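You operate a simulated robot arm through the tools that you are given. There is no shell and no other tool. Be economical: measure what you need, move in short steps, check, and stop when the job is done.

You run a simulated robot arm. Do the job below in one go: nothing can be reset, and whatever is moved stays where it is left.

Task
Discharge the capacitor next to the red tray, put it in that tray, and lay out a matching new one.
Fine: into the cup, brass arm on till the lamp is dark, arm away; the new one goes in the green tray.

Only the result counts: the job must be done as asked and must still hold three seconds after the hand-in. Knocking over, shifting, dropping, spilling or breaking anything else fails it.

Robot
A 7-joint arm with a two-finger parallel gripper, fixed in place. Base frame: the origin is at the foot of the arm, x ahead of it, y to its left, z up; the work surface is at about z = 0. Readings come in mm, degrees, newtons and seconds.
With the tool pointing down near the work surface it reaches from about 220 to 580 mm from the base axis. Its first joint turns from -66.0 to 66.0 degrees. Payload 2.5 kg.
Tool frame: the origin (TCP) lies between the finger pads and is the grasp point; the fingertips stand 23 mm ahead of it; z points along the fingers, y is the line along which they close. The gripper opens to 94 mm. The fingers are 38 mm wide and 10 mm thick; the gripper's body (54 by 96 mm) begins 39 mm behind the TCP.
Orientation is that of the tool frame in the base frame, as [roll, pitch, yaw] about the fixed x, y, z axes, in that order (R = Rz(yaw) Ry(pitch) Rx(roll)). With the fingers straight down and closing along the base's y, the tool's x points along the base's -x, its y along +y and its z along -z.

Tools
- The arm moves only by the tool move_arm. Its argument "commands" is one flat list of numbers, 7 for each row, row after row: the gripper command, from -1 (fully open) to 1 (shut), values between in proportion, then the shift along the base's x, y, z in cm, then the turn, a rotation vector about the base's x, y, z in degrees. In form: [jaw, x, y, z, rx, ry, rz, jaw, x, y, z, rx, ry, rz, ...]. A call has 1 to 20 rows; each row is the pose to reach, as a shift and turn from the pose commanded when the call began. Rows are played at 5 a second. More than 50 mm and 8.6 degrees between two rows, or a gripper value outside its range, and nothing of the call is played. A pose out of reach is approached as far as the arm can. The call stops where the force on the tool passes 40 N (or 10 N more than at its start, if that is more) or the arm is blocked; 0.2 s more then pass. The fingers move at their own pace (about 108 mm/s each) and stop on an object; they squeeze with about 26 N. The grip force told is the motor's: it shows also when the fingers shut on nothing. Time passes only in rows, and 0.2 s behind the last, so rows that repeat a pose let the fingers close. The reply holds the time, the measured pose of the TCP, the force on the tool along the base axes, the opening and the grip force, in the units named above and with some noise, and new pictures: "pictures" is both (left out), scene, wrist or none.
- Cameras (640 x 400 px; columns grow to the right, rows downward): "scene" is fixed at [123.9, -401.6, 534.6]; the picture's right is [0.87, -0.50, 0.00], its down [-0.28, -0.48, -0.83] and it looks along [0.42, 0.72, -0.55] (base axes); focal length 214 px, centre (320, 200). "wrist" rides on the gripper at [86, 16, -75] in the tool frame; the picture's right is [-0.18, 0.98, 0.00], its down [-0.58, -0.11, -0.81] and it looks along [-0.79, -0.15, 0.59] (tool axes); focal length 243 px, centre (320, 200). There is no depth. A picture from a camera that has moved, and an enlarged one, comes with that camera's place and axes in the base frame and with its lens. The place of the scene camera against the robot may be out by one fixed shift of up to 18 mm in any direction.
- inspect(camera, box): a new picture of the part [left, top, right, bottom] of that camera's present view, enlarged. The clock stands still meanwhile.
- sign_off(): hands the job in; it is judged then, once.

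Work in short steps. Places have to be worked out from the pictures, the camera data and where the tool is seen: move nearer, look again, correct. Check each grasp and each placing, and mend what went wrong. You have 120 turns and 200 pictures in all, those below and enlarged ones among them. Open the gripper and draw the arm clear of the work before you hand the job in, unless the task says otherwise; then end with one line.

The tools are called after "Emit:" by a JSON object that holds its "op" and its "data". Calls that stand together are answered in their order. move_arm: Moves the arm, as the interface text tells. Its arguments: {"type":"object","properties":{"commands":{"type":"array"},"pictures":{"type":"string","enum":["both","scene","wrist","none"]}},"required":["commands"]} The other tools are called the same way: inspect (camera, box) takes an enlarged picture of a part of a camera's view; sign_off () hands the job in.

At the start:

```text
time_s: 0.0
tcp_pos: [312.3, -107.4, 457.6]
tool_rot: [-180.0, -0.1, 180.0]
force: [0.2, 0.0, 0.4]
width: 94.2
grasp_force: 0.1
```

scene: 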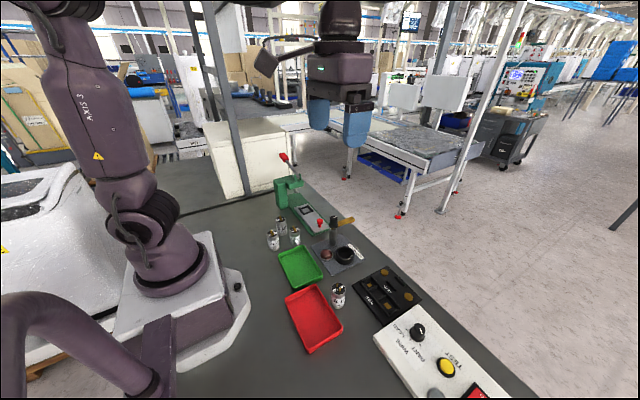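
wrist: 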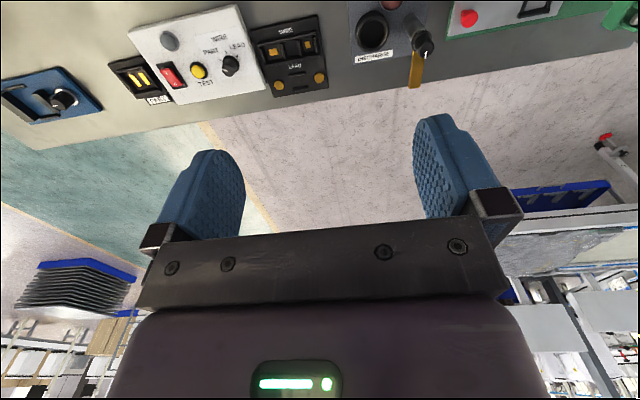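

I start with enlarged views of the work area to identify the capacitors, cup and brass arm.

Emit:
{"op": "inspect", "data": {"camera": "scene", "box": [240, 140, 400, 240]}}

Emit:
{"op": "inspect", "data": {"camera": "scene", "box": [270, 230, 430, 330]}}

Emit:
{"op": "inspect", "data": {"camera": "scene", "box": [250, 210, 330, 260]}}

Emit:
{"op": "inspect", "data": {"camera": "scene", "box": [300, 200, 380, 250]}}

```text
4.00 times, centred on (320, 190) of scene
camera zoom: at [123.9, -401.6, 534.6], right [0.87, -0.5, 0.0], down [-0.28, -0.48, -0.83], along [0.42, 0.72, -0.55], focal length 858 px, centre (320, 240)
```

zoom: 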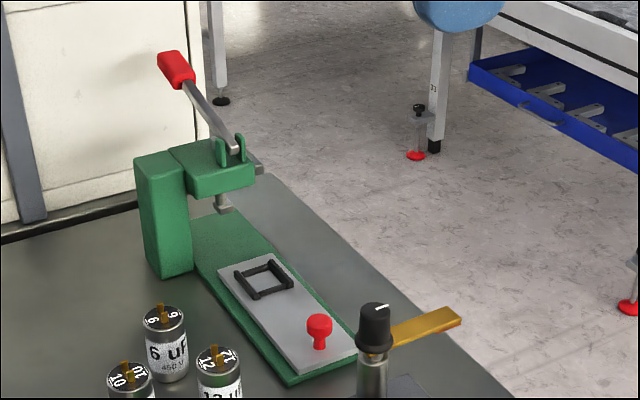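

```text
4.00 times, centred on (350, 280) of scene
camera zoom: at [123.9, -401.6, 534.6], right [0.87, -0.5, 0.0], down [-0.28, -0.48, -0.83], along [0.42, 0.72, -0.55], focal length 858 px, centre (200, -120)
```

zoom: 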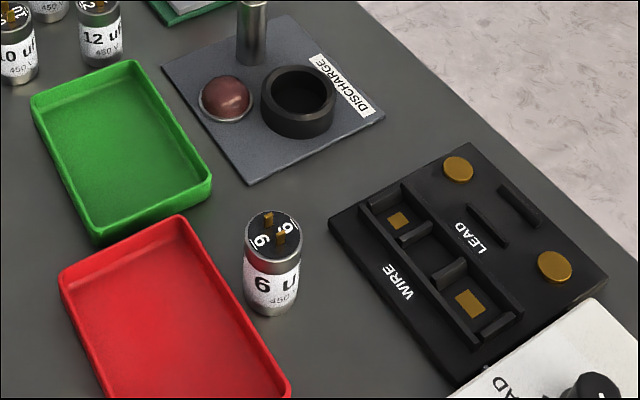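

```text
8.00 times, centred on (290, 235) of scene
camera zoom: at [123.9, -401.6, 534.6], right [0.87, -0.5, 0.0], down [-0.28, -0.48, -0.83], along [0.42, 0.72, -0.55], focal length 1716 px, centre (560, -80)
```

zoom: 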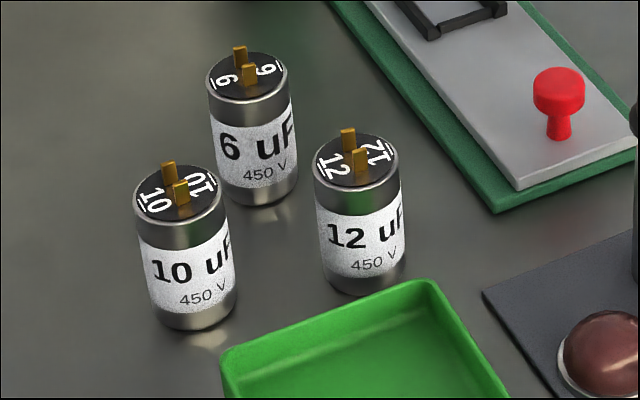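

```text
8.00 times, centred on (340, 225) of scene
camera zoom: at [123.9, -401.6, 534.6], right [0.87, -0.5, 0.0], down [-0.28, -0.48, -0.83], along [0.42, 0.72, -0.55], focal length 1716 px, centre (160, 0)
```

zoom: 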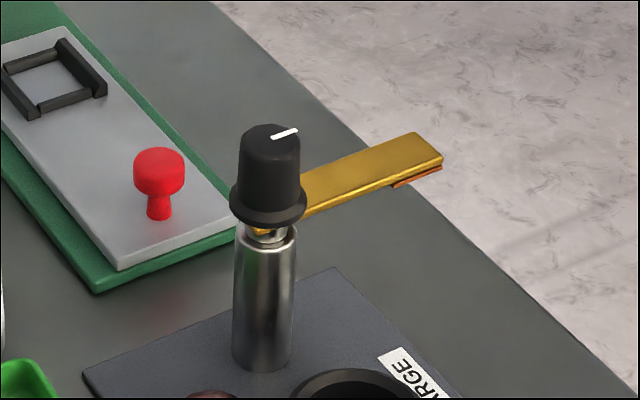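

The old cap is a 6 µF, at about (321,-154) from the scene camera, and the matching new one is the rear cap at about (298,178). The cup is near (422,-39) and the knob post near (423,27). I move above the old cap and check with the wrist camera.

Emit:
{"op": "move_arm", "data": {"commands": [-1, 0.1, -0.7, -4.5, 0, 0, 0, -1, 0.3, -1.4, -9, 0, 0, 0, -1, 0.4, -2.1, -13.5, 0, 0, 0, -1, 0.5, -2.8, -18, 0, 0, 0, -1, 0.7, -3.5, -22.5, 0, 0, 0, -1, 0.9, -4.7, -27, 0, 0, 0, -1, 0.9, -4.7, -30, 0, 0, 0, -1, 0.9, -4.7, -30, 0, 0, 0]}}

```text
time_s: 1.8
tcp_pos: [323.7, -156.5, 153.8]
tool_rot: [-180.0, 0.0, -179.9]
force: [0.4, -0.4, -0.2]
width: 94.0
grasp_force: 0.0
camera wrist: at [237.6, -138.8, 227.2], right [0.18, 0.98, 0.0], down [0.58, -0.11, 0.81], along [0.79, -0.15, -0.59], focal length 243 px, centre (320, 200)
```

scene: 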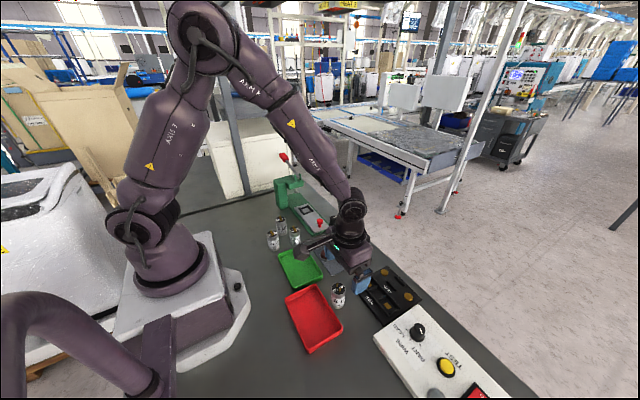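
wrist: 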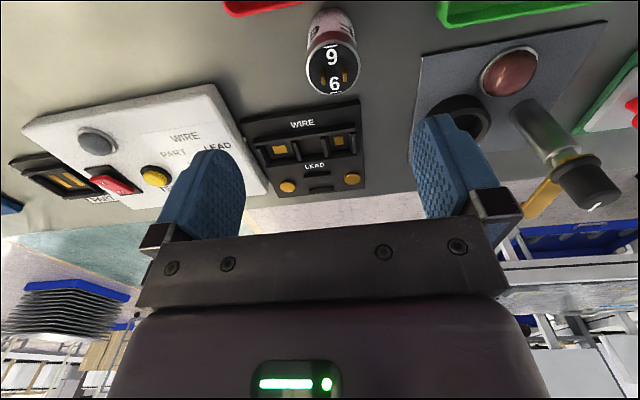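

The wrist view puts the cap nearer (314,-145). I lower to about z=112, shift to (315,-147) and look again.

Emit:
{"op": "move_arm", "data": {"commands": [-1, -0.4, 0.4, -2.2, 0, 0, 0, -1, -0.8, 0.8, -4.2, 0, 0, 0, -1, -0.8, 0.8, -4.2, 0, 0, 0, -1, -0.8, 0.8, -4.2, 0, 0, 0]}}

Emit:
{"op": "inspect", "data": {"camera": "scene", "box": [280, 220, 400, 320]}}

```text
time_s: 2.8
tcp_pos: [312.6, -148.3, 113.2]
tool_rot: [180.0, 0.0, -179.9]
force: [0.1, -0.6, -0.4]
width: 94.0
grasp_force: 0.0
camera wrist: at [228.5, -130.8, 187.4], right [0.18, 0.98, 0.0], down [0.58, -0.11, 0.81], along [0.79, -0.15, -0.59], focal length 243 px, centre (320, 200)
```

scene: 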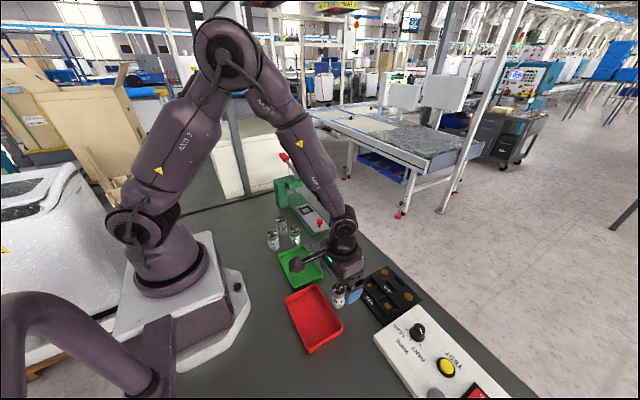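
wrist: 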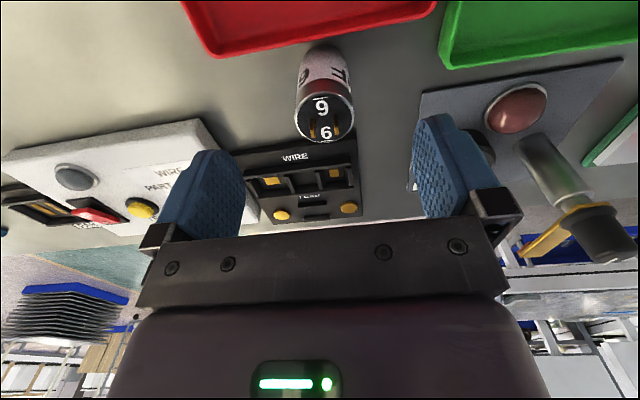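

```text
4.00 times, centred on (340, 270) of scene
camera zoom: at [123.9, -401.6, 534.6], right [0.87, -0.5, 0.0], down [-0.28, -0.48, -0.83], along [0.42, 0.72, -0.55], focal length 858 px, centre (240, -80)
```

zoom: 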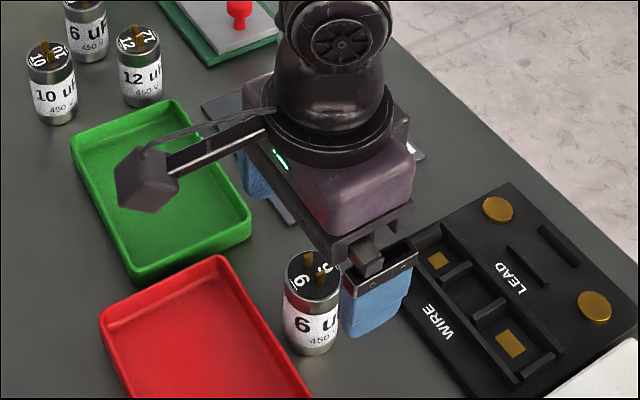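

Cap centre is about (312,-144); the scene camera is off by about (-9,+10). I shift y slightly, descend to TCP z≈50 and close.

Emit:
{"op": "move_arm", "data": {"commands": [-1, 0, 0.3, -2.2, 0, 0, 0, -1, 0, 0.3, -4.4, 0, 0, 0, -1, 0, 0.3, -6.3, 0, 0, 0, -1, 0, 0.3, -6.3, 0, 0, 0], "pictures": "both"}}

```text
time_s: 3.8
tcp_pos: [314.1, -143.5, 52.9]
tool_rot: [180.0, -0.1, 180.0]
force: [0.8, -0.7, 1.1]
width: 94.1
grasp_force: 0.0
camera wrist: at [228.7, -126.9, 125.9], right [0.18, 0.98, 0.0], down [0.58, -0.11, 0.81], along [0.79, -0.15, -0.59], focal length 243 px, centre (320, 200)
```

scene: 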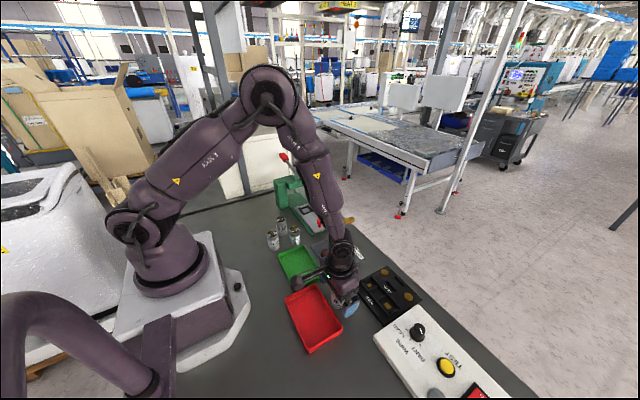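
wrist: 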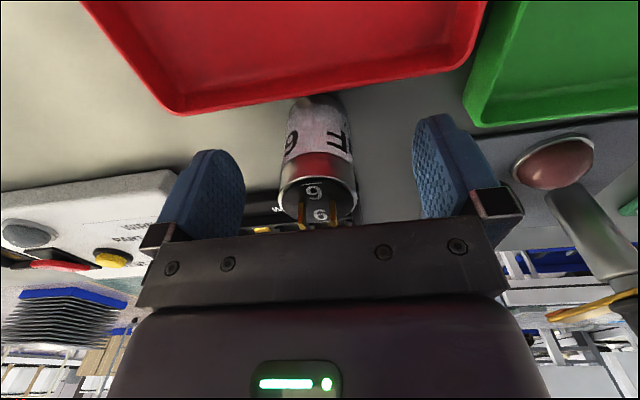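

Laterally centred; the cap is about 4 mm nearer in x. I correct and close.

Emit:
{"op": "move_arm", "data": {"commands": [-1, -0.4, 0, 0, 0, 0, 0, 0.3, -0.4, 0, 0, 0, 0, 0, 1, -0.4, 0, 0, 0, 0, 0, 1, -0.4, 0, 0, 0, 0, 0, 1, -0.4, 0, 0, 0, 0, 0], "pictures": "wrist"}}

```text
time_s: 5.0
tcp_pos: [310.0, -144.7, 51.5]
tool_rot: [179.9, 0.1, 180.0]
force: [0.4, -0.5, -0.3]
width: 35.0
grasp_force: 25.9
camera wrist: at [225.0, -127.3, 126.5], right [0.18, 0.98, 0.0], down [0.58, -0.11, 0.81], along [0.79, -0.15, -0.59], focal length 243 px, centre (320, 200)
```

wrist: 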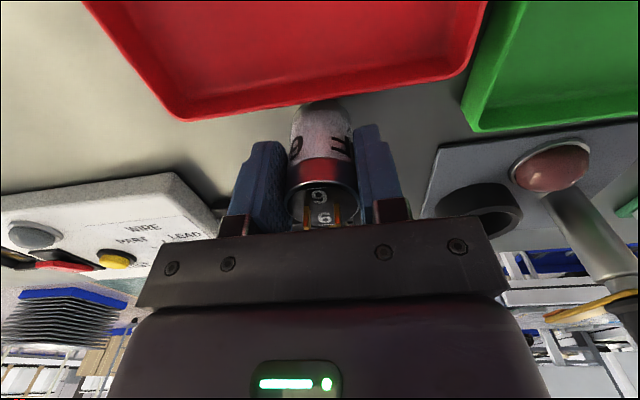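

Grasped (35 mm). I lift it 10 cm, turn +90° (so the gripper body keeps clear of the knob), and carry it over the cup at about (413,-29).

Emit:
{"op": "move_arm", "data": {"commands": [1, 0, 0, 3, 0, 0, 0, 1, 0, 0, 6.5, 0, 0, 0, 1, 0, 0, 10, 0, 0, 0, 1, 0.9, 1, 10, 0, 0, 7.5, 1, 1.7, 1.9, 10, 0, 0, 15, 1, 2.6, 2.9, 10, 0, 0, 22.5, 1, 3.4, 3.8, 10, 0, 0, 30, 1, 4.3, 4.8, 10, 0, 0, 37.5, 1, 5.2, 5.7, 10, 0, 0, 45, 1, 6, 6.7, 10, 0, 0, 52.5, 1, 6.9, 7.7, 10, 0, 0, 60, 1, 7.7, 8.6, 10, 0, 0, 67.5, 1, 8.6, 9.6, 10, 0, 0, 75, 1, 9.4, 10.5, 10, 0, 0, 82.5, 1, 10.3, 11.5, 10, 0, 0, 90, 1, 10.3, 11.5, 10, 0, 0, 90, 1, 10.3, 11.5, 10, 0, 0, 90]}}

Emit:
{"op": "inspect", "data": {"camera": "scene", "box": [280, 180, 400, 280]}}

```text
time_s: 8.6
tcp_pos: [412.7, -29.7, 151.6]
tool_rot: [-179.9, 0.1, -90.0]
force: [0.2, -0.3, 0.4]
width: 0.0
grasp_force: 25.9
camera wrist: at [397.3, -115.0, 225.1], right [-0.98, 0.18, 0.0], down [0.11, 0.58, 0.81], along [0.15, 0.79, -0.59], focal length 243 px, centre (320, 200)
```

scene: 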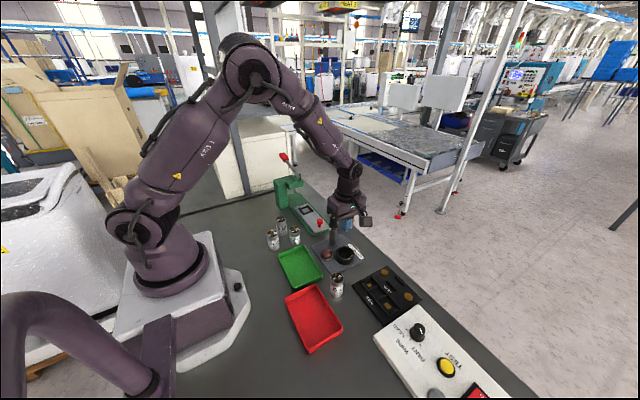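
wrist: 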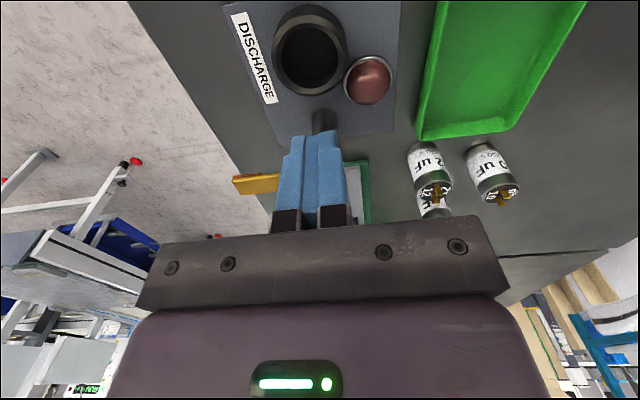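

```text
4.00 times, centred on (340, 230) of scene
camera zoom: at [123.9, -401.6, 534.6], right [0.87, -0.5, 0.0], down [-0.28, -0.48, -0.83], along [0.42, 0.72, -0.55], focal length 858 px, centre (240, 80)
```

zoom: 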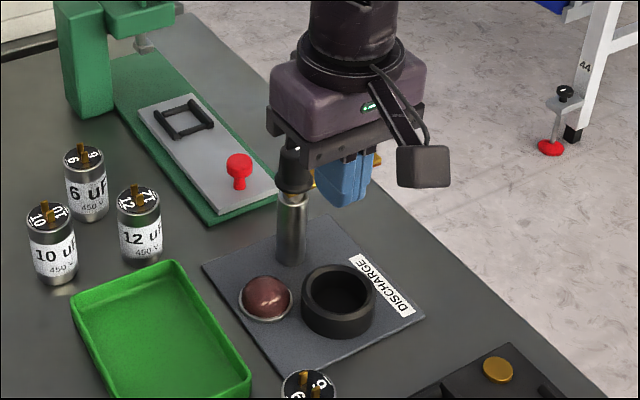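

The cap slipped out at the lift and appears still at its spot. I inspect it before retrying.

Emit:
{"op": "inspect", "data": {"camera": "scene", "box": [300, 250, 380, 320]}}

Emit:
{"op": "inspect", "data": {"camera": "wrist", "box": [220, 0, 420, 125]}}

```text
5.71 times, centred on (340, 285) of scene
camera zoom: at [123.9, -401.6, 534.6], right [0.87, -0.5, 0.0], down [-0.28, -0.48, -0.83], along [0.42, 0.72, -0.55], focal length 1226 px, centre (206, -286)
```

zoom: 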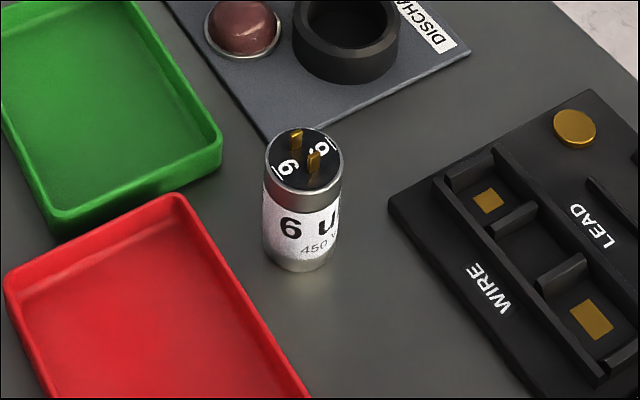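

```text
3.20 times, centred on (320, 62) of wrist
camera zoom: at [397.3, -115.0, 225.1], right [-0.98, 0.18, 0.0], down [0.11, 0.58, 0.81], along [0.15, 0.79, -0.59], focal length 776 px, centre (320, 640)
```

zoom: 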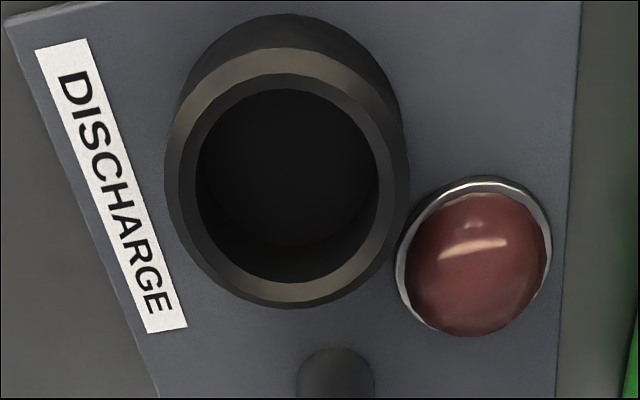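

The cap is upright, dragged to about (327,-117), so it slid out of a marginal grip. I move back over it keeping this yaw, and re-measure from there.

Emit:
{"op": "move_arm", "data": {"commands": [0, -1.7, -1.8, 0, 0, 0, 0, -0.6, -3.4, -3.6, 0, 0, 0, 0, -0.6, -5.1, -5.4, 0, 0, 0, 0, -0.6, -6.8, -7.2, 0, 0, 0, 0, -0.6, -8.5, -8.9, 0, 0, 0, 0, -0.6, -8.5, -8.9, -3, 0, 0, 0, -0.6, -8.5, -8.9, -4, 0, 0, 0, -0.6, -8.5, -8.9, -4, 0, 0, 0], "pictures": "wrist"}}

Emit:
{"op": "inspect", "data": {"camera": "wrist", "box": [240, 20, 400, 120]}}

Emit:
{"op": "inspect", "data": {"camera": "scene", "box": [280, 230, 400, 310]}}

```text
time_s: 10.4
tcp_pos: [327.5, -114.7, 112.7]
tool_rot: [-180.0, 0.1, -90.0]
force: [0.0, 0.0, 0.5]
width: 75.2
grasp_force: 0.0
camera wrist: at [313.3, -200.1, 186.4], right [-0.98, 0.18, 0.0], down [0.11, 0.58, 0.81], along [0.15, 0.79, -0.59], focal length 243 px, centre (320, 200)
```

wrist: 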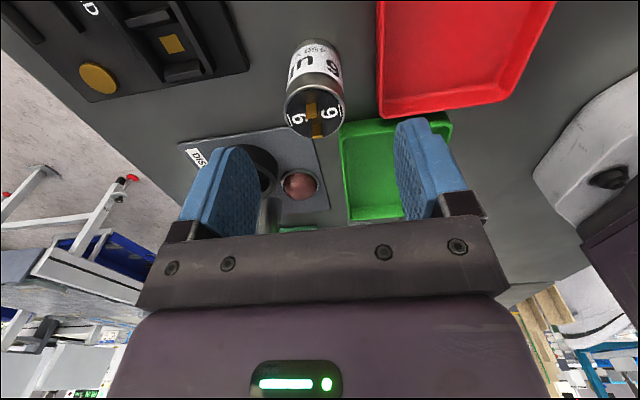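

```text
4.00 times, centred on (320, 70) of wrist
camera zoom: at [313.3, -200.1, 186.4], right [-0.98, 0.18, 0.0], down [0.11, 0.58, 0.81], along [0.15, 0.79, -0.59], focal length 970 px, centre (320, 720)
```

zoom: 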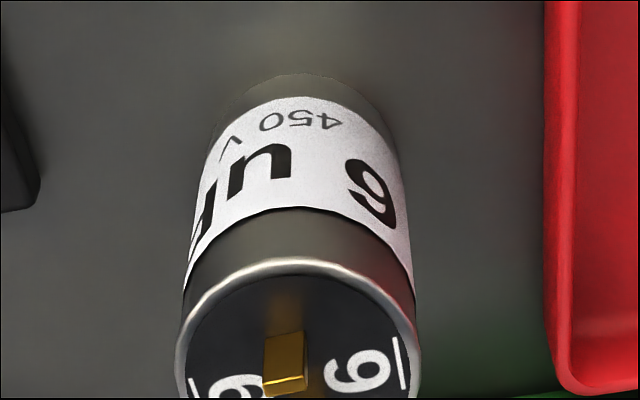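

```text
5.00 times, centred on (340, 270) of scene
camera zoom: at [123.9, -401.6, 534.6], right [0.87, -0.5, 0.0], down [-0.28, -0.48, -0.83], along [0.42, 0.72, -0.55], focal length 1072 px, centre (220, -150)
```

zoom: 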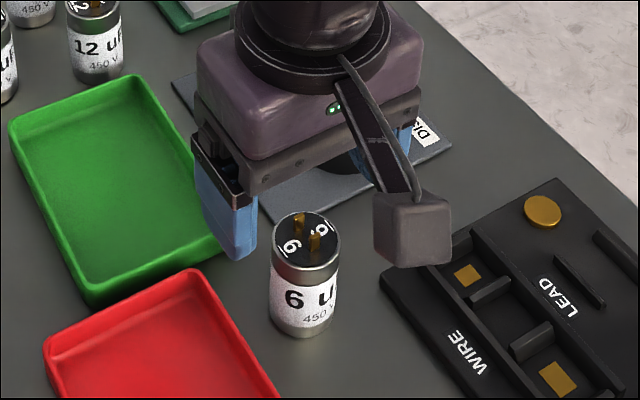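

Accounting for the ellipse shape, the cap (height ≈61, dia 35) is at about (332,-119); the earlier grasp was ~7 mm off centre and high. I descend to z≈48 there and check before closing.

Emit:
{"op": "move_arm", "data": {"commands": [-0.6, 0.5, -0.2, -1, 0, 0, 0, -0.6, 0.5, -0.2, -3.2, 0, 0, 0, -0.6, 0.5, -0.2, -5, 0, 0, 0, -0.6, 0.5, -0.2, -6.5, 0, 0, 0, -0.6, 0.5, -0.2, -6.5, 0, 0, 0]}}

Emit:
{"op": "inspect", "data": {"camera": "wrist", "box": [240, 80, 400, 240]}}

Emit:
{"op": "inspect", "data": {"camera": "scene", "box": [300, 250, 380, 310]}}

```text
time_s: 11.6
tcp_pos: [333.0, -119.2, 44.9]
tool_rot: [179.9, 0.0, -90.0]
force: [0.3, 0.1, 0.3]
width: 75.2
grasp_force: 0.0
camera wrist: at [318.5, -204.6, 119.3], right [-0.98, 0.18, 0.0], down [0.11, 0.58, 0.81], along [0.15, 0.79, -0.59], focal length 243 px, centre (320, 200)
```

scene: 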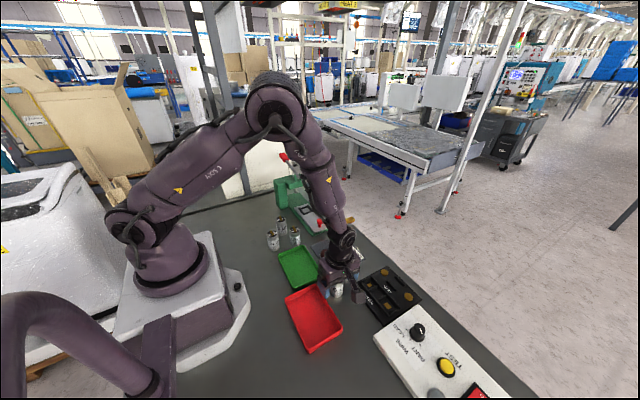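
wrist: 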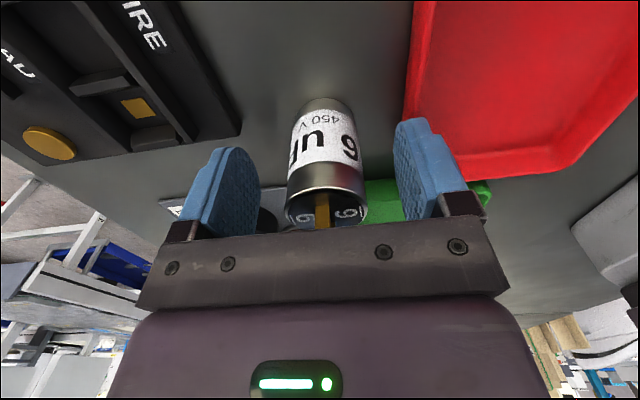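

```text
2.50 times, centred on (320, 160) of wrist
camera zoom: at [318.5, -204.6, 119.3], right [-0.98, 0.18, 0.0], down [0.11, 0.58, 0.81], along [0.15, 0.79, -0.59], focal length 606 px, centre (320, 300)
```

zoom: 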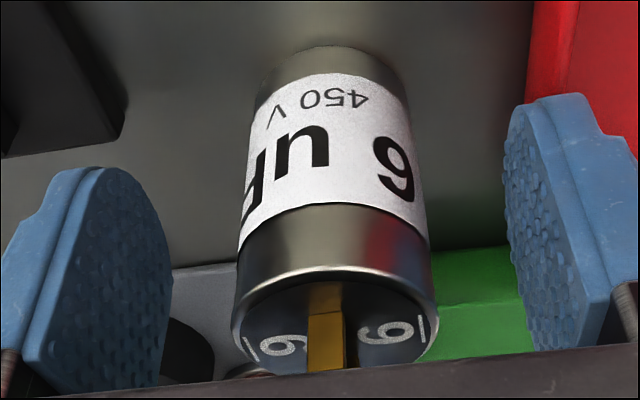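

```text
6.67 times, centred on (340, 280) of scene
camera zoom: at [123.9, -401.6, 534.6], right [0.87, -0.5, 0.0], down [-0.28, -0.48, -0.83], along [0.42, 0.72, -0.55], focal length 1430 px, centre (187, -333)
```

zoom: 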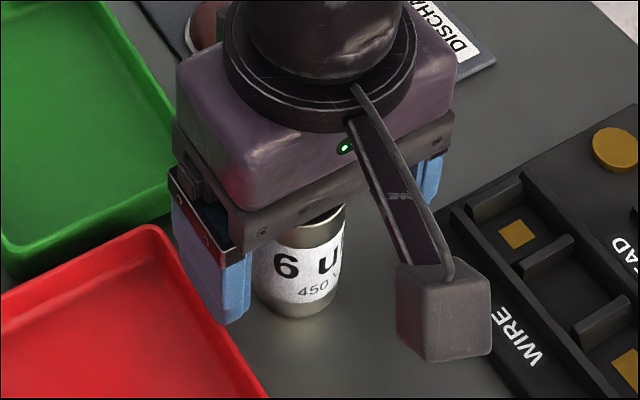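

The cap is centred to within about 1 mm now. I close and lift slowly 2 cm to test the grip.

Emit:
{"op": "move_arm", "data": {"commands": [0.3, 0, 0, 0, 0, 0, 0, 1, 0, 0, 0, 0, 0, 0, 1, 0, 0, 0, 0, 0, 0, 1, 0, 0, 0, 0, 0, 0, 1, 0, 0, 0.4, 0, 0, 0, 1, 0, 0, 0.8, 0, 0, 0, 1, 0, 0, 1.4, 0, 0, 0, 1, 0, 0, 2, 0, 0, 0, 1, 0, 0, 2, 0, 0, 0]}}

Emit:
{"op": "inspect", "data": {"camera": "scene", "box": [300, 250, 380, 310]}}

```text
time_s: 13.6
tcp_pos: [333.6, -118.4, 66.9]
tool_rot: [180.0, 0.0, -90.0]
force: [-0.1, 0.0, -0.9]
width: 35.2
grasp_force: 26.6
camera wrist: at [319.0, -205.3, 140.7], right [-0.98, 0.18, 0.0], down [0.11, 0.58, 0.81], along [0.15, 0.79, -0.59], focal length 243 px, centre (320, 200)
```

scene: 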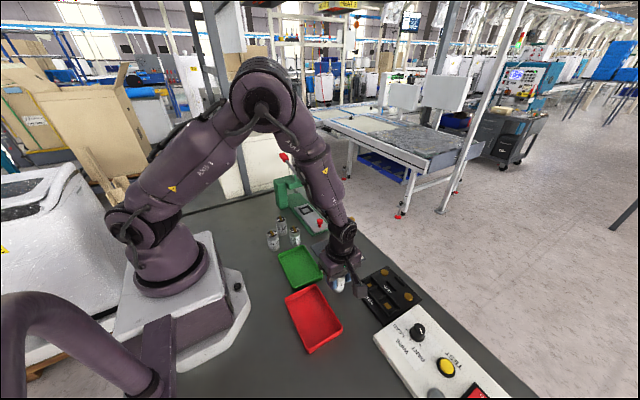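
wrist: 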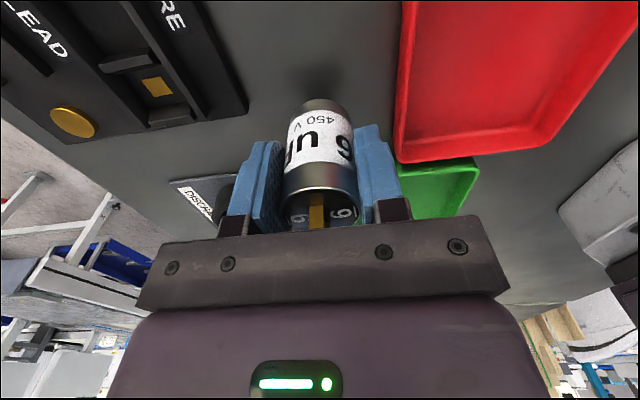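

```text
6.67 times, centred on (340, 280) of scene
camera zoom: at [123.9, -401.6, 534.6], right [0.87, -0.5, 0.0], down [-0.28, -0.48, -0.83], along [0.42, 0.72, -0.55], focal length 1430 px, centre (187, -333)
```

zoom: 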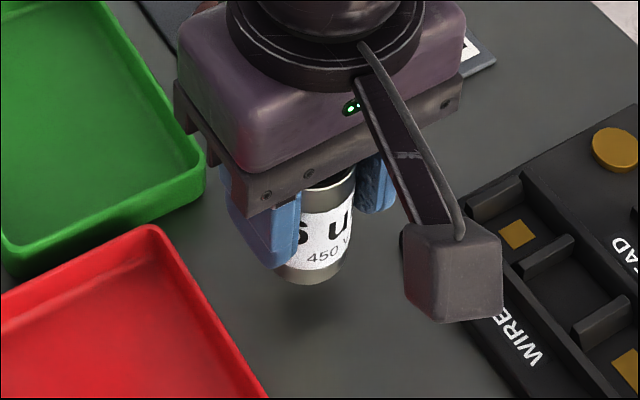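

Holding firmly this time. I lift another 4 cm and carry it slowly to above the cup at about (419,-33).

Emit:
{"op": "move_arm", "data": {"commands": [1, 0, 0, 0.8, 0, 0, 0, 1, 0, 0, 1.8, 0, 0, 0, 1, 0, 0, 3, 0, 0, 0, 1, 0.3, 0.3, 4, 0, 0, 0, 1, 1, 1, 4, 0, 0, 0, 1, 2, 2, 4, 0, 0, 0, 1, 3, 3, 4, 0, 0, 0, 1, 4, 4, 4, 0, 0, 0, 1, 5, 5, 4, 0, 0, 0, 1, 6, 6, 4, 0, 0, 0, 1, 7, 7, 4, 0, 0, 0, 1, 8, 8, 4, 0, 0, 0, 1, 8.7, 8.6, 4, 0, 0, 0, 1, 8.7, 8.6, 4, 0, 0, 0]}}

Emit:
{"op": "inspect", "data": {"camera": "scene", "box": [300, 190, 400, 270]}}

Emit:
{"op": "inspect", "data": {"camera": "wrist", "box": [220, 60, 420, 220]}}

```text
time_s: 16.6
tcp_pos: [420.1, -33.5, 107.1]
tool_rot: [180.0, 0.0, -90.1]
force: [-0.7, 0.3, -0.1]
width: 35.2
grasp_force: 25.6
camera wrist: at [405.0, -119.5, 180.8], right [-0.98, 0.18, 0.0], down [0.11, 0.58, 0.81], along [0.15, 0.79, -0.59], focal length 243 px, centre (320, 200)
```

scene: 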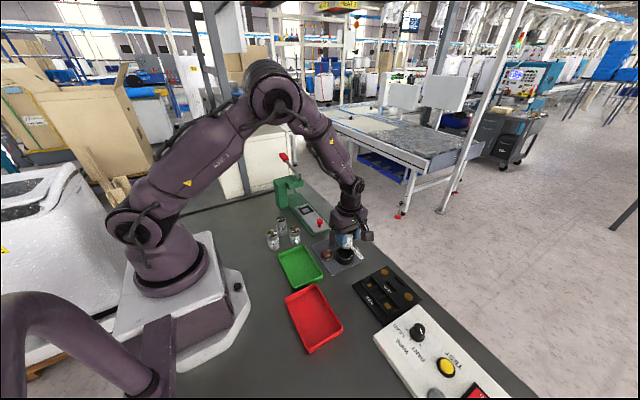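
wrist: 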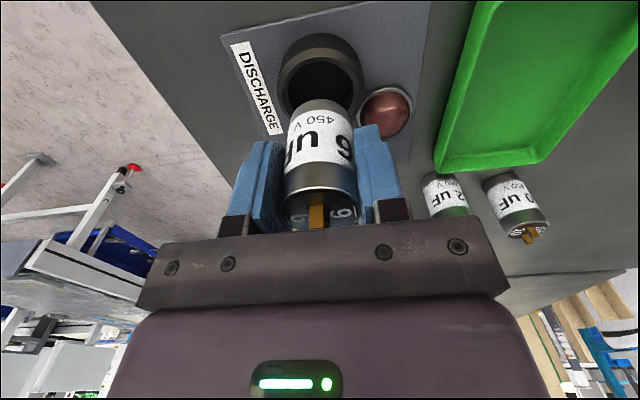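

```text
5.00 times, centred on (350, 230) of scene
camera zoom: at [123.9, -401.6, 534.6], right [0.87, -0.5, 0.0], down [-0.28, -0.48, -0.83], along [0.42, 0.72, -0.55], focal length 1072 px, centre (170, 50)
```

zoom: 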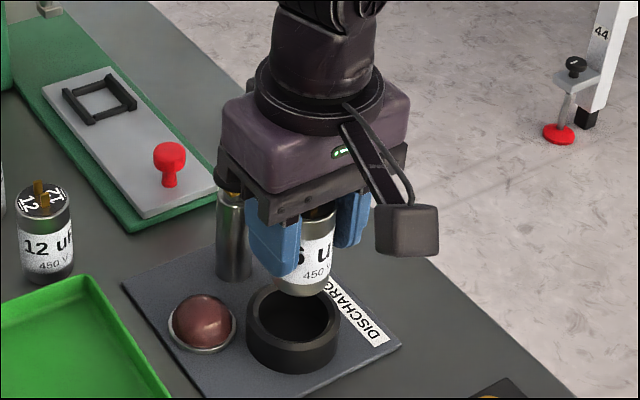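

```text
2.50 times, centred on (320, 140) of wrist
camera zoom: at [405.0, -119.5, 180.8], right [-0.98, 0.18, 0.0], down [0.11, 0.58, 0.81], along [0.15, 0.79, -0.59], focal length 606 px, centre (320, 350)
```

zoom: 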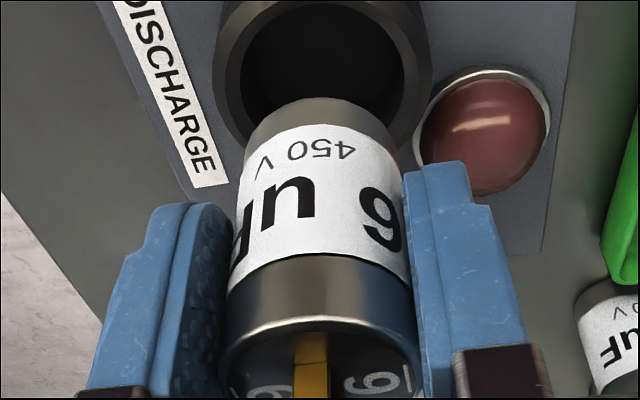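

Cap sits nearly over the cup; cup estimate (418.5,-34.5). I nudge 1–2 mm and lower to just inside the rim.

Emit:
{"op": "move_arm", "data": {"commands": [1, -0.15, -0.1, -0.5, 0, 0, 0, 1, -0.15, -0.1, -1.3, 0, 0, 0, 1, -0.15, -0.1, -2.1, 0, 0, 0, 1, -0.15, -0.1, -2.8, 0, 0, 0, 1, -0.15, -0.1, -3.4, 0, 0, 0, 1, -0.15, -0.1, -3.9, 0, 0, 0, 1, -0.15, -0.1, -3.9, 0, 0, 0]}}

Emit:
{"op": "inspect", "data": {"camera": "scene", "box": [310, 210, 390, 280]}}

Emit:
{"op": "inspect", "data": {"camera": "wrist", "box": [220, 60, 420, 220]}}

```text
time_s: 18.2
tcp_pos: [418.9, -35.7, 68.2]
tool_rot: [-179.8, -0.1, -90.0]
force: [-4.1, 3.0, 23.0]
width: 35.3
grasp_force: 25.9
camera wrist: at [404.2, -121.6, 141.8], right [-0.98, 0.18, 0.0], down [0.11, 0.58, 0.81], along [0.15, 0.79, -0.59], focal length 243 px, centre (320, 200)
```

scene: 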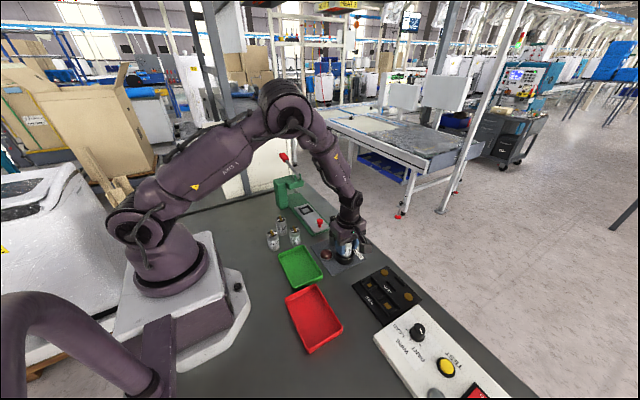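
wrist: 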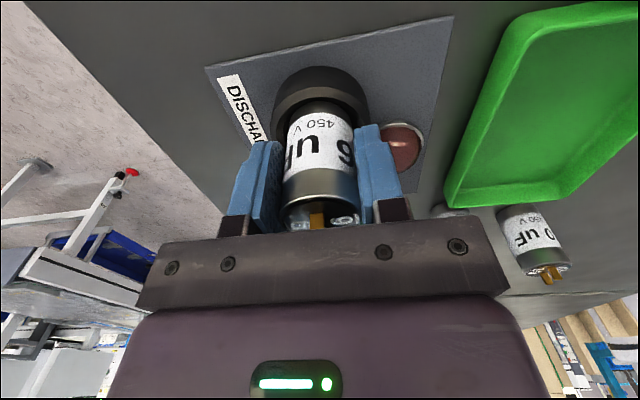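

```text
5.71 times, centred on (350, 245) of scene
camera zoom: at [123.8, -401.6, 534.6], right [0.87, -0.5, 0.0], down [-0.28, -0.48, -0.83], along [0.42, 0.72, -0.55], focal length 1226 px, centre (149, -57)
```

zoom: 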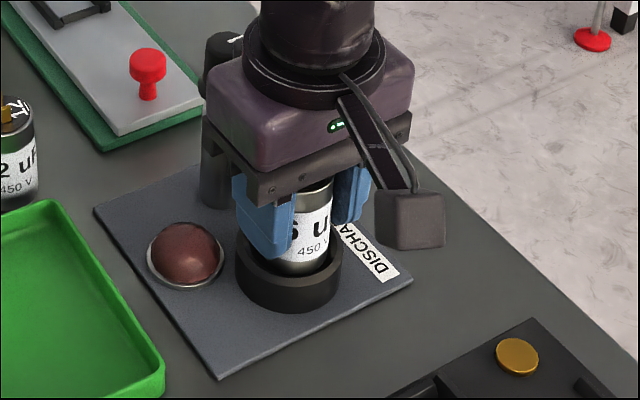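

```text
2.50 times, centred on (320, 140) of wrist
camera zoom: at [404.2, -121.6, 141.8], right [-0.98, 0.18, 0.0], down [0.11, 0.58, 0.81], along [0.15, 0.79, -0.59], focal length 606 px, centre (320, 350)
```

zoom: 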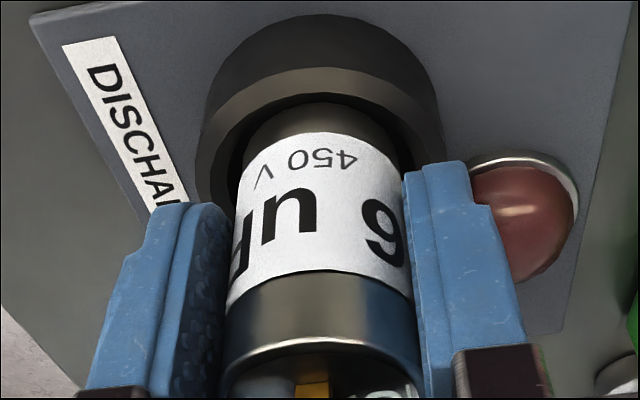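

Contact at 23 N with a push toward -x,+y: the cap is catching the rim. I back up slightly, shift 1.5 mm that way, and lower gently.

Emit:
{"op": "move_arm", "data": {"commands": [1, 0, 0, 0.4, 0, 0, 0, 1, -0.15, 0.15, 0.5, 0, 0, 0, 1, -0.15, 0.15, 0.2, 0, 0, 0, 1, -0.15, 0.15, -0.1, 0, 0, 0, 1, -0.15, 0.15, -0.4, 0, 0, 0, 1, -0.15, 0.15, -0.6, 0, 0, 0], "pictures": "wrist"}}

Emit:
{"op": "inspect", "data": {"camera": "scene", "box": [330, 225, 370, 265]}}

```text
time_s: 19.6
tcp_pos: [417.1, -35.1, 64.3]
tool_rot: [-179.7, 0.0, -89.9]
force: [2.2, 2.1, 21.6]
width: 35.2
grasp_force: 26.1
camera wrist: at [402.8, -119.0, 136.8], right [-0.98, 0.18, -0.01], down [0.1, 0.58, 0.81], along [0.15, 0.79, -0.59], focal length 243 px, centre (320, 200)
```

wrist: 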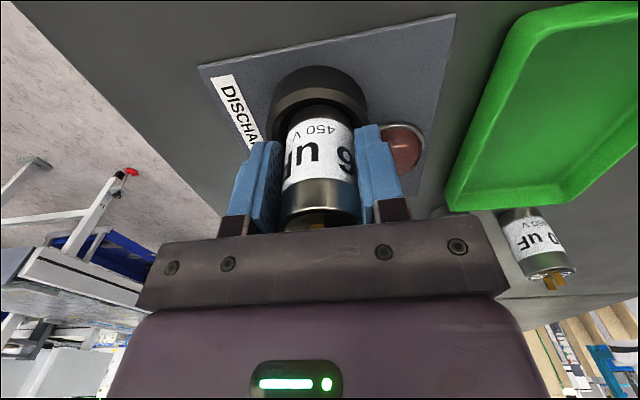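

```text
10.00 times, centred on (350, 245) of scene
camera zoom: at [123.8, -401.6, 534.6], right [0.87, -0.5, 0.0], down [-0.28, -0.48, -0.83], along [0.42, 0.72, -0.55], focal length 2145 px, centre (20, -250)
```

zoom: 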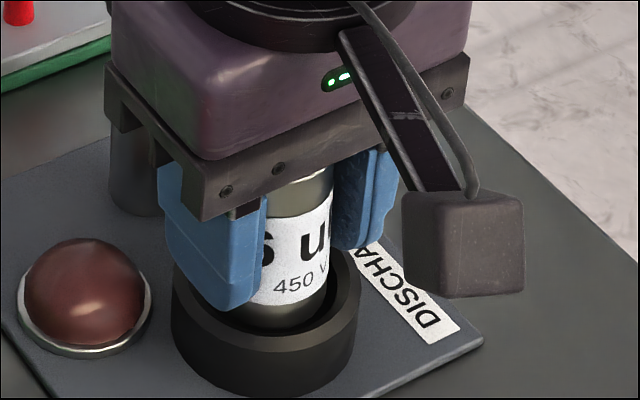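

The cap is being pushed up through the fingers (~10 mm), so it still rests on something. I inspect closely before continuing.

Emit:
{"op": "inspect", "data": {"camera": "wrist", "box": [250, 50, 390, 140]}}

Emit:
{"op": "inspect", "data": {"camera": "scene", "box": [335, 238, 363, 266]}}

```text
4.44 times, centred on (320, 95) of wrist
camera zoom: at [402.8, -119.0, 136.8], right [-0.98, 0.18, -0.01], down [0.1, 0.58, 0.81], along [0.15, 0.79, -0.59], focal length 1078 px, centre (320, 667)
```

zoom: 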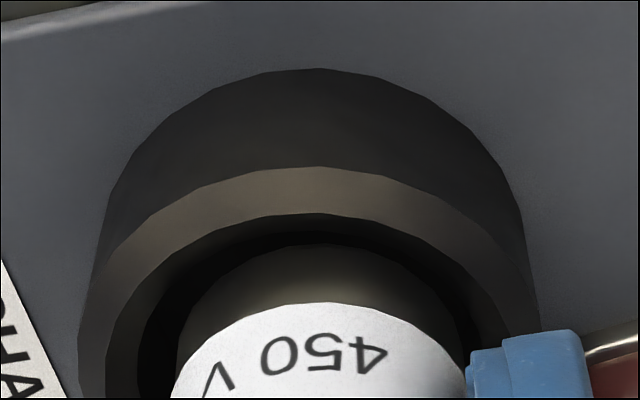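

```text
14.29 times, centred on (349, 252) of scene
camera zoom: at [123.8, -401.6, 534.6], right [0.87, -0.5, 0.0], down [-0.28, -0.48, -0.83], along [0.42, 0.72, -0.55], focal length 3064 px, centre (-94, -543)
```

zoom: 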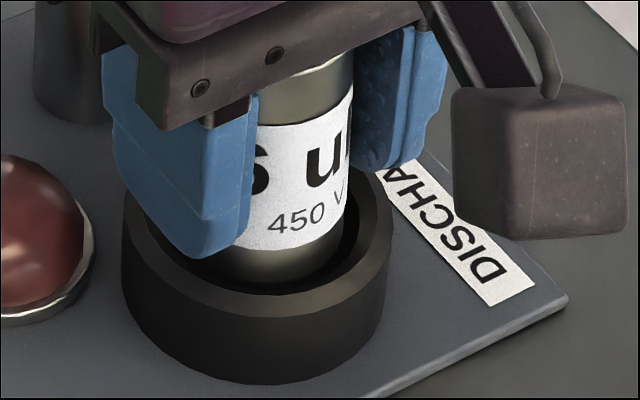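

Combining both views puts the cup centre nearer (418.5,-31), rim z≈24: the cap is ~5 mm short in +y and sitting on the rim. I raise 1 cm, shift +4.5 mm in y, and lower gently.

Emit:
{"op": "move_arm", "data": {"commands": [1, 0, 0, 0.5, 0, 0, 0, 1, 0, 0, 1, 0, 0, 0, 1, 0.15, 0.25, 1, 0, 0, 0, 1, 0.15, 0.45, 1, 0, 0, 0, 1, 0.15, 0.45, 0.6, 0, 0, 0, 1, 0.15, 0.45, 0.3, 0, 0, 0, 1, 0.15, 0.45, 0, 0, 0, 0, 1, 0.15, 0.45, -0.3, 0, 0, 0], "pictures": "wrist"}}

Emit:
{"op": "inspect", "data": {"camera": "scene", "box": [335, 238, 363, 266]}}

Emit:
{"op": "inspect", "data": {"camera": "wrist", "box": [250, 50, 390, 140]}}

```text
time_s: 21.4
tcp_pos: [418.0, -29.3, 58.9]
tool_rot: [-179.9, 0.0, -90.0]
force: [-0.3, 0.2, -1.4]
width: 35.4
grasp_force: 26.2
camera wrist: at [402.9, -115.5, 132.9], right [-0.98, 0.18, 0.0], down [0.11, 0.58, 0.81], along [0.15, 0.79, -0.59], focal length 243 px, centre (320, 200)
```

wrist: 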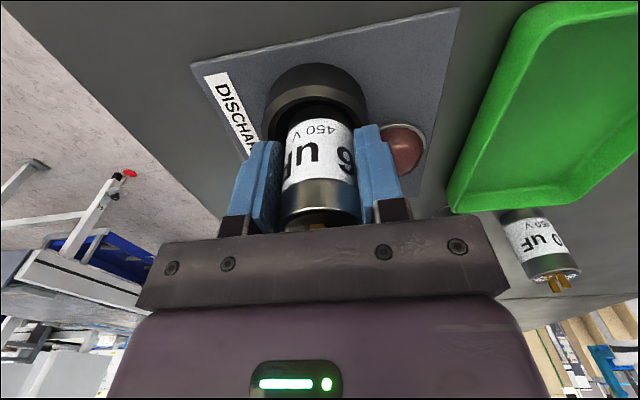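

```text
14.29 times, centred on (349, 252) of scene
camera zoom: at [123.9, -401.6, 534.6], right [0.87, -0.5, 0.0], down [-0.28, -0.48, -0.83], along [0.42, 0.72, -0.55], focal length 3064 px, centre (-94, -543)
```

zoom: 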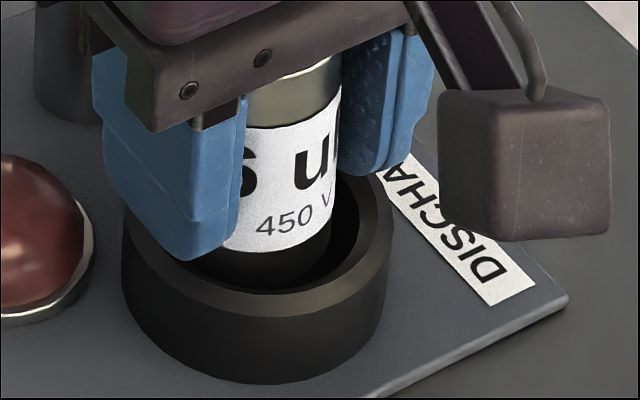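

```text
4.44 times, centred on (320, 95) of wrist
camera zoom: at [402.9, -115.5, 132.9], right [-0.98, 0.18, 0.0], down [0.11, 0.58, 0.81], along [0.15, 0.79, -0.59], focal length 1078 px, centre (320, 667)
```

zoom: 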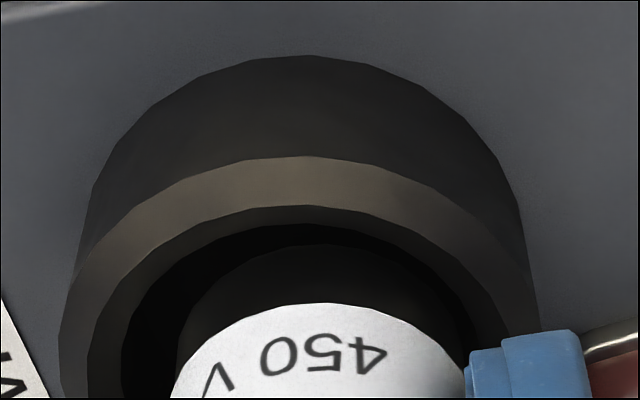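

Force is now zero and the cap enters the hole. I shift +x 2 mm for centring and lower on toward the floor.

Emit:
{"op": "move_arm", "data": {"commands": [1, 0.2, 0, 0, 0, 0, 0, 1, 0.2, 0, -0.3, 0, 0, 0, 1, 0.2, 0, -0.6, 0, 0, 0], "pictures": "wrist"}}

Emit:
{"op": "inspect", "data": {"camera": "scene", "box": [335, 238, 363, 266]}}

```text
time_s: 22.2
tcp_pos: [420.1, -29.6, 52.0]
tool_rot: [179.9, 0.0, -90.0]
force: [-0.1, -0.1, -1.3]
width: 35.0
grasp_force: 26.4
camera wrist: at [404.7, -115.2, 126.3], right [-0.98, 0.18, 0.0], down [0.11, 0.58, 0.81], along [0.15, 0.79, -0.59], focal length 243 px, centre (320, 200)
```

wrist: 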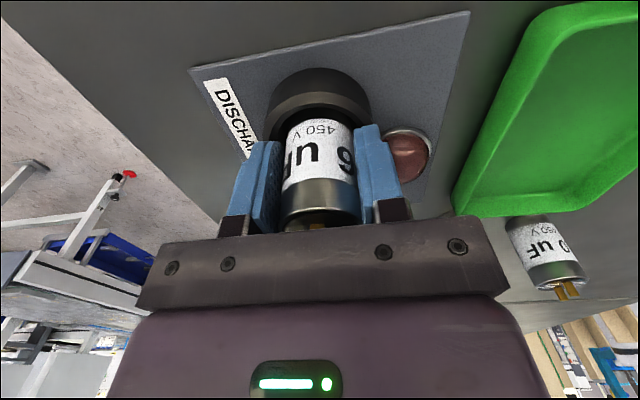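

```text
14.29 times, centred on (349, 252) of scene
camera zoom: at [123.9, -401.6, 534.6], right [0.87, -0.5, 0.0], down [-0.28, -0.48, -0.83], along [0.42, 0.72, -0.55], focal length 3064 px, centre (-94, -543)
```

zoom: 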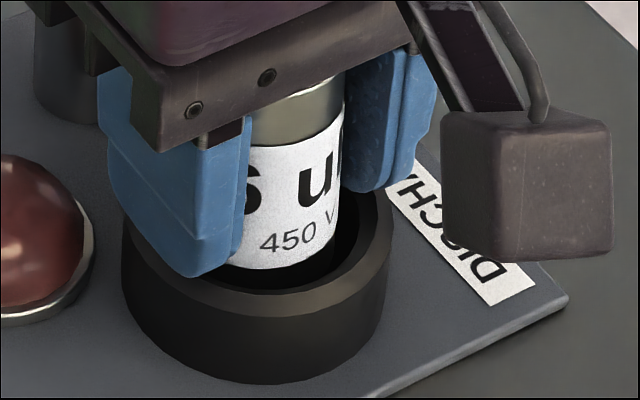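

Still free; I lower 3 mm more (tips just above the rim) and open gently to let the cap settle.

Emit:
{"op": "move_arm", "data": {"commands": [1, 0, 0, -0.15, 0, 0, 0, 1, 0, 0, -0.3, 0, 0, 0, 1, 0, 0, -0.3, 0, 0, 0, 0, 0, 0, -0.3, 0, 0, 0, -0.3, 0, 0, -0.3, 0, 0, 0, -0.3, 0, 0, -0.3, 0, 0, 0]}}

Emit:
{"op": "inspect", "data": {"camera": "scene", "box": [320, 225, 376, 265]}}

```text
time_s: 23.6
tcp_pos: [420.3, -27.7, 51.0]
tool_rot: [-180.0, 0.1, -90.0]
force: [0.0, 0.3, -0.2]
width: 61.1
grasp_force: 0.0
camera wrist: at [405.6, -114.4, 124.4], right [-0.98, 0.18, 0.0], down [0.11, 0.58, 0.81], along [0.15, 0.79, -0.59], focal length 243 px, centre (320, 200)
```

scene: 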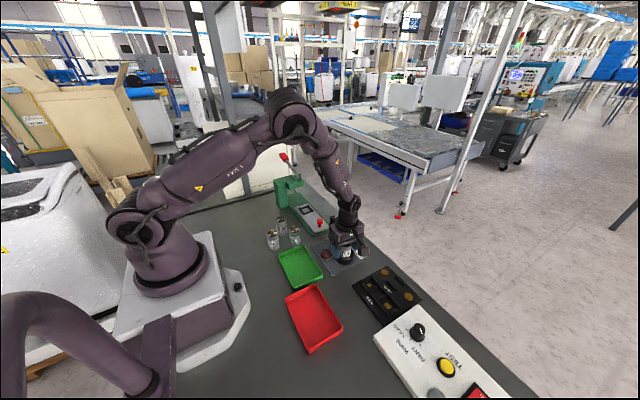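
wrist: 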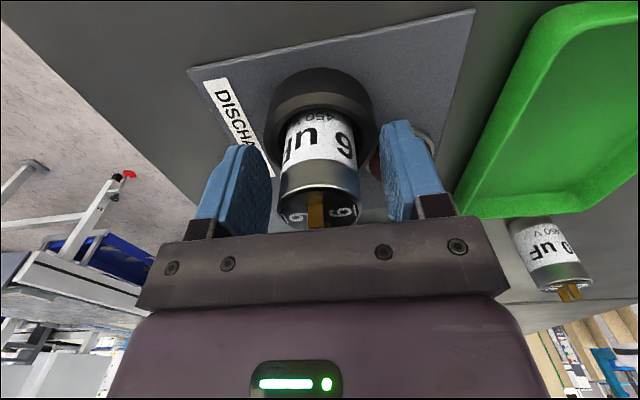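

```text
10.00 times, centred on (348, 245) of scene
camera zoom: at [123.9, -401.6, 534.6], right [0.87, -0.5, 0.0], down [-0.28, -0.48, -0.83], along [0.42, 0.72, -0.55], focal length 2145 px, centre (40, -250)
```

zoom: 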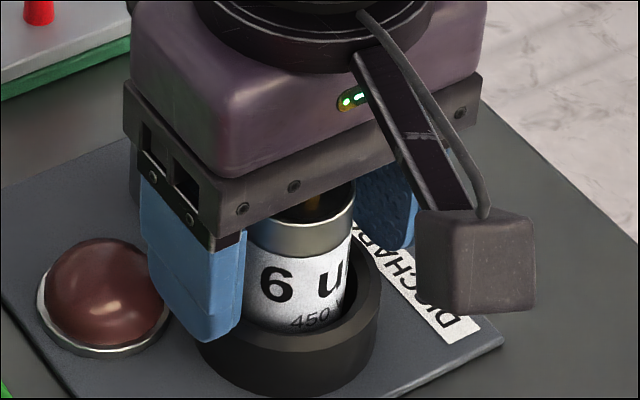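

The cap sits in the cup. I raise straight up 13 cm and look at the setup, lamp and knob.

Emit:
{"op": "move_arm", "data": {"commands": [-0.3, 0, 0, 1.5, 0, 0, 0, -0.3, 0, 0, 4, 0, 0, 0, -0.3, 0, 0, 7, 0, 0, 0, -0.3, 0, 0, 10, 0, 0, 0, -0.3, 0, 0, 13, 0, 0, 0, -0.3, 0, 0, 13, 0, 0, 0]}}

Emit:
{"op": "inspect", "data": {"camera": "scene", "box": [310, 205, 380, 275]}}

Emit:
{"op": "inspect", "data": {"camera": "wrist", "box": [200, 0, 440, 200]}}

```text
time_s: 25.0
tcp_pos: [420.8, -27.8, 181.4]
tool_rot: [-180.0, 0.0, -90.0]
force: [0.6, -0.5, 0.1]
width: 61.1
grasp_force: 0.0
camera wrist: at [405.8, -114.9, 254.5], right [-0.98, 0.18, 0.0], down [0.11, 0.58, 0.81], along [0.15, 0.79, -0.59], focal length 243 px, centre (320, 200)
```

scene: 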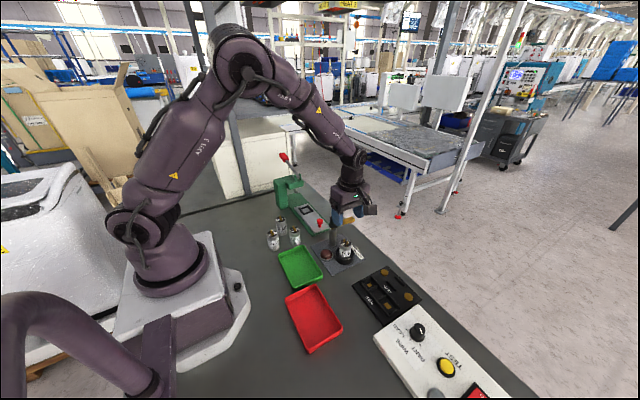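
wrist: 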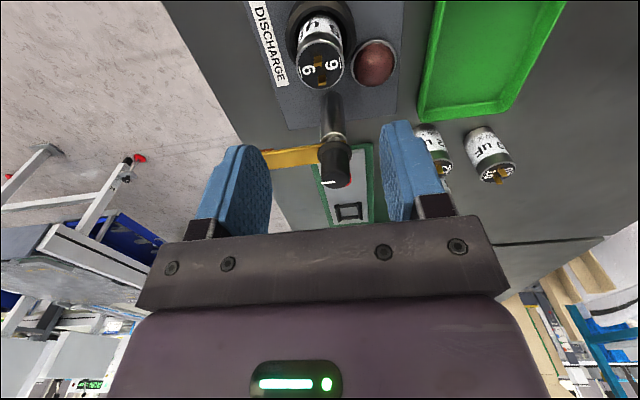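

```text
5.71 times, centred on (345, 240) of scene
camera zoom: at [123.9, -401.6, 534.6], right [0.87, -0.5, 0.0], down [-0.28, -0.48, -0.83], along [0.42, 0.72, -0.55], focal length 1226 px, centre (177, -29)
```

zoom: 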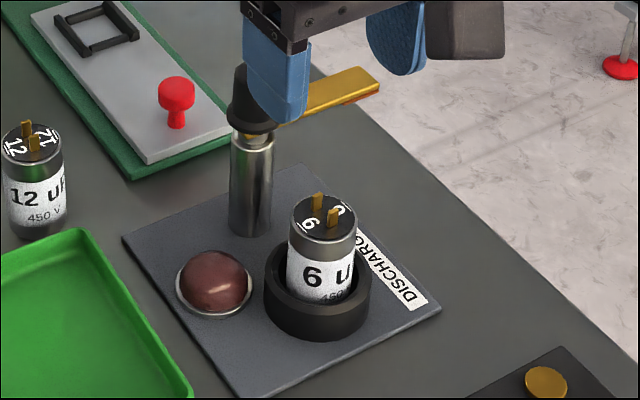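

```text
2.00 times, centred on (320, 100) of wrist
camera zoom: at [405.8, -114.9, 254.5], right [-0.98, 0.18, 0.0], down [0.11, 0.58, 0.81], along [0.15, 0.79, -0.59], focal length 485 px, centre (320, 400)
```

zoom: 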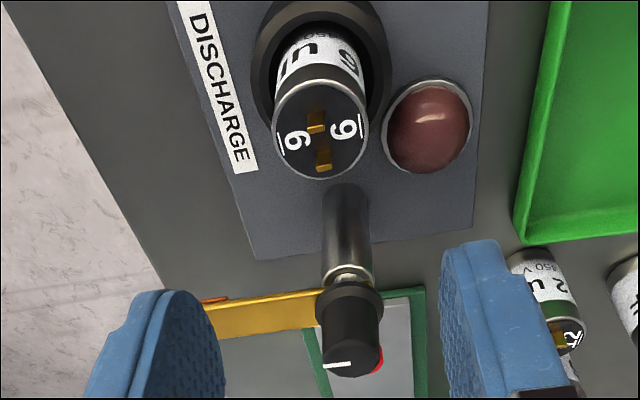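

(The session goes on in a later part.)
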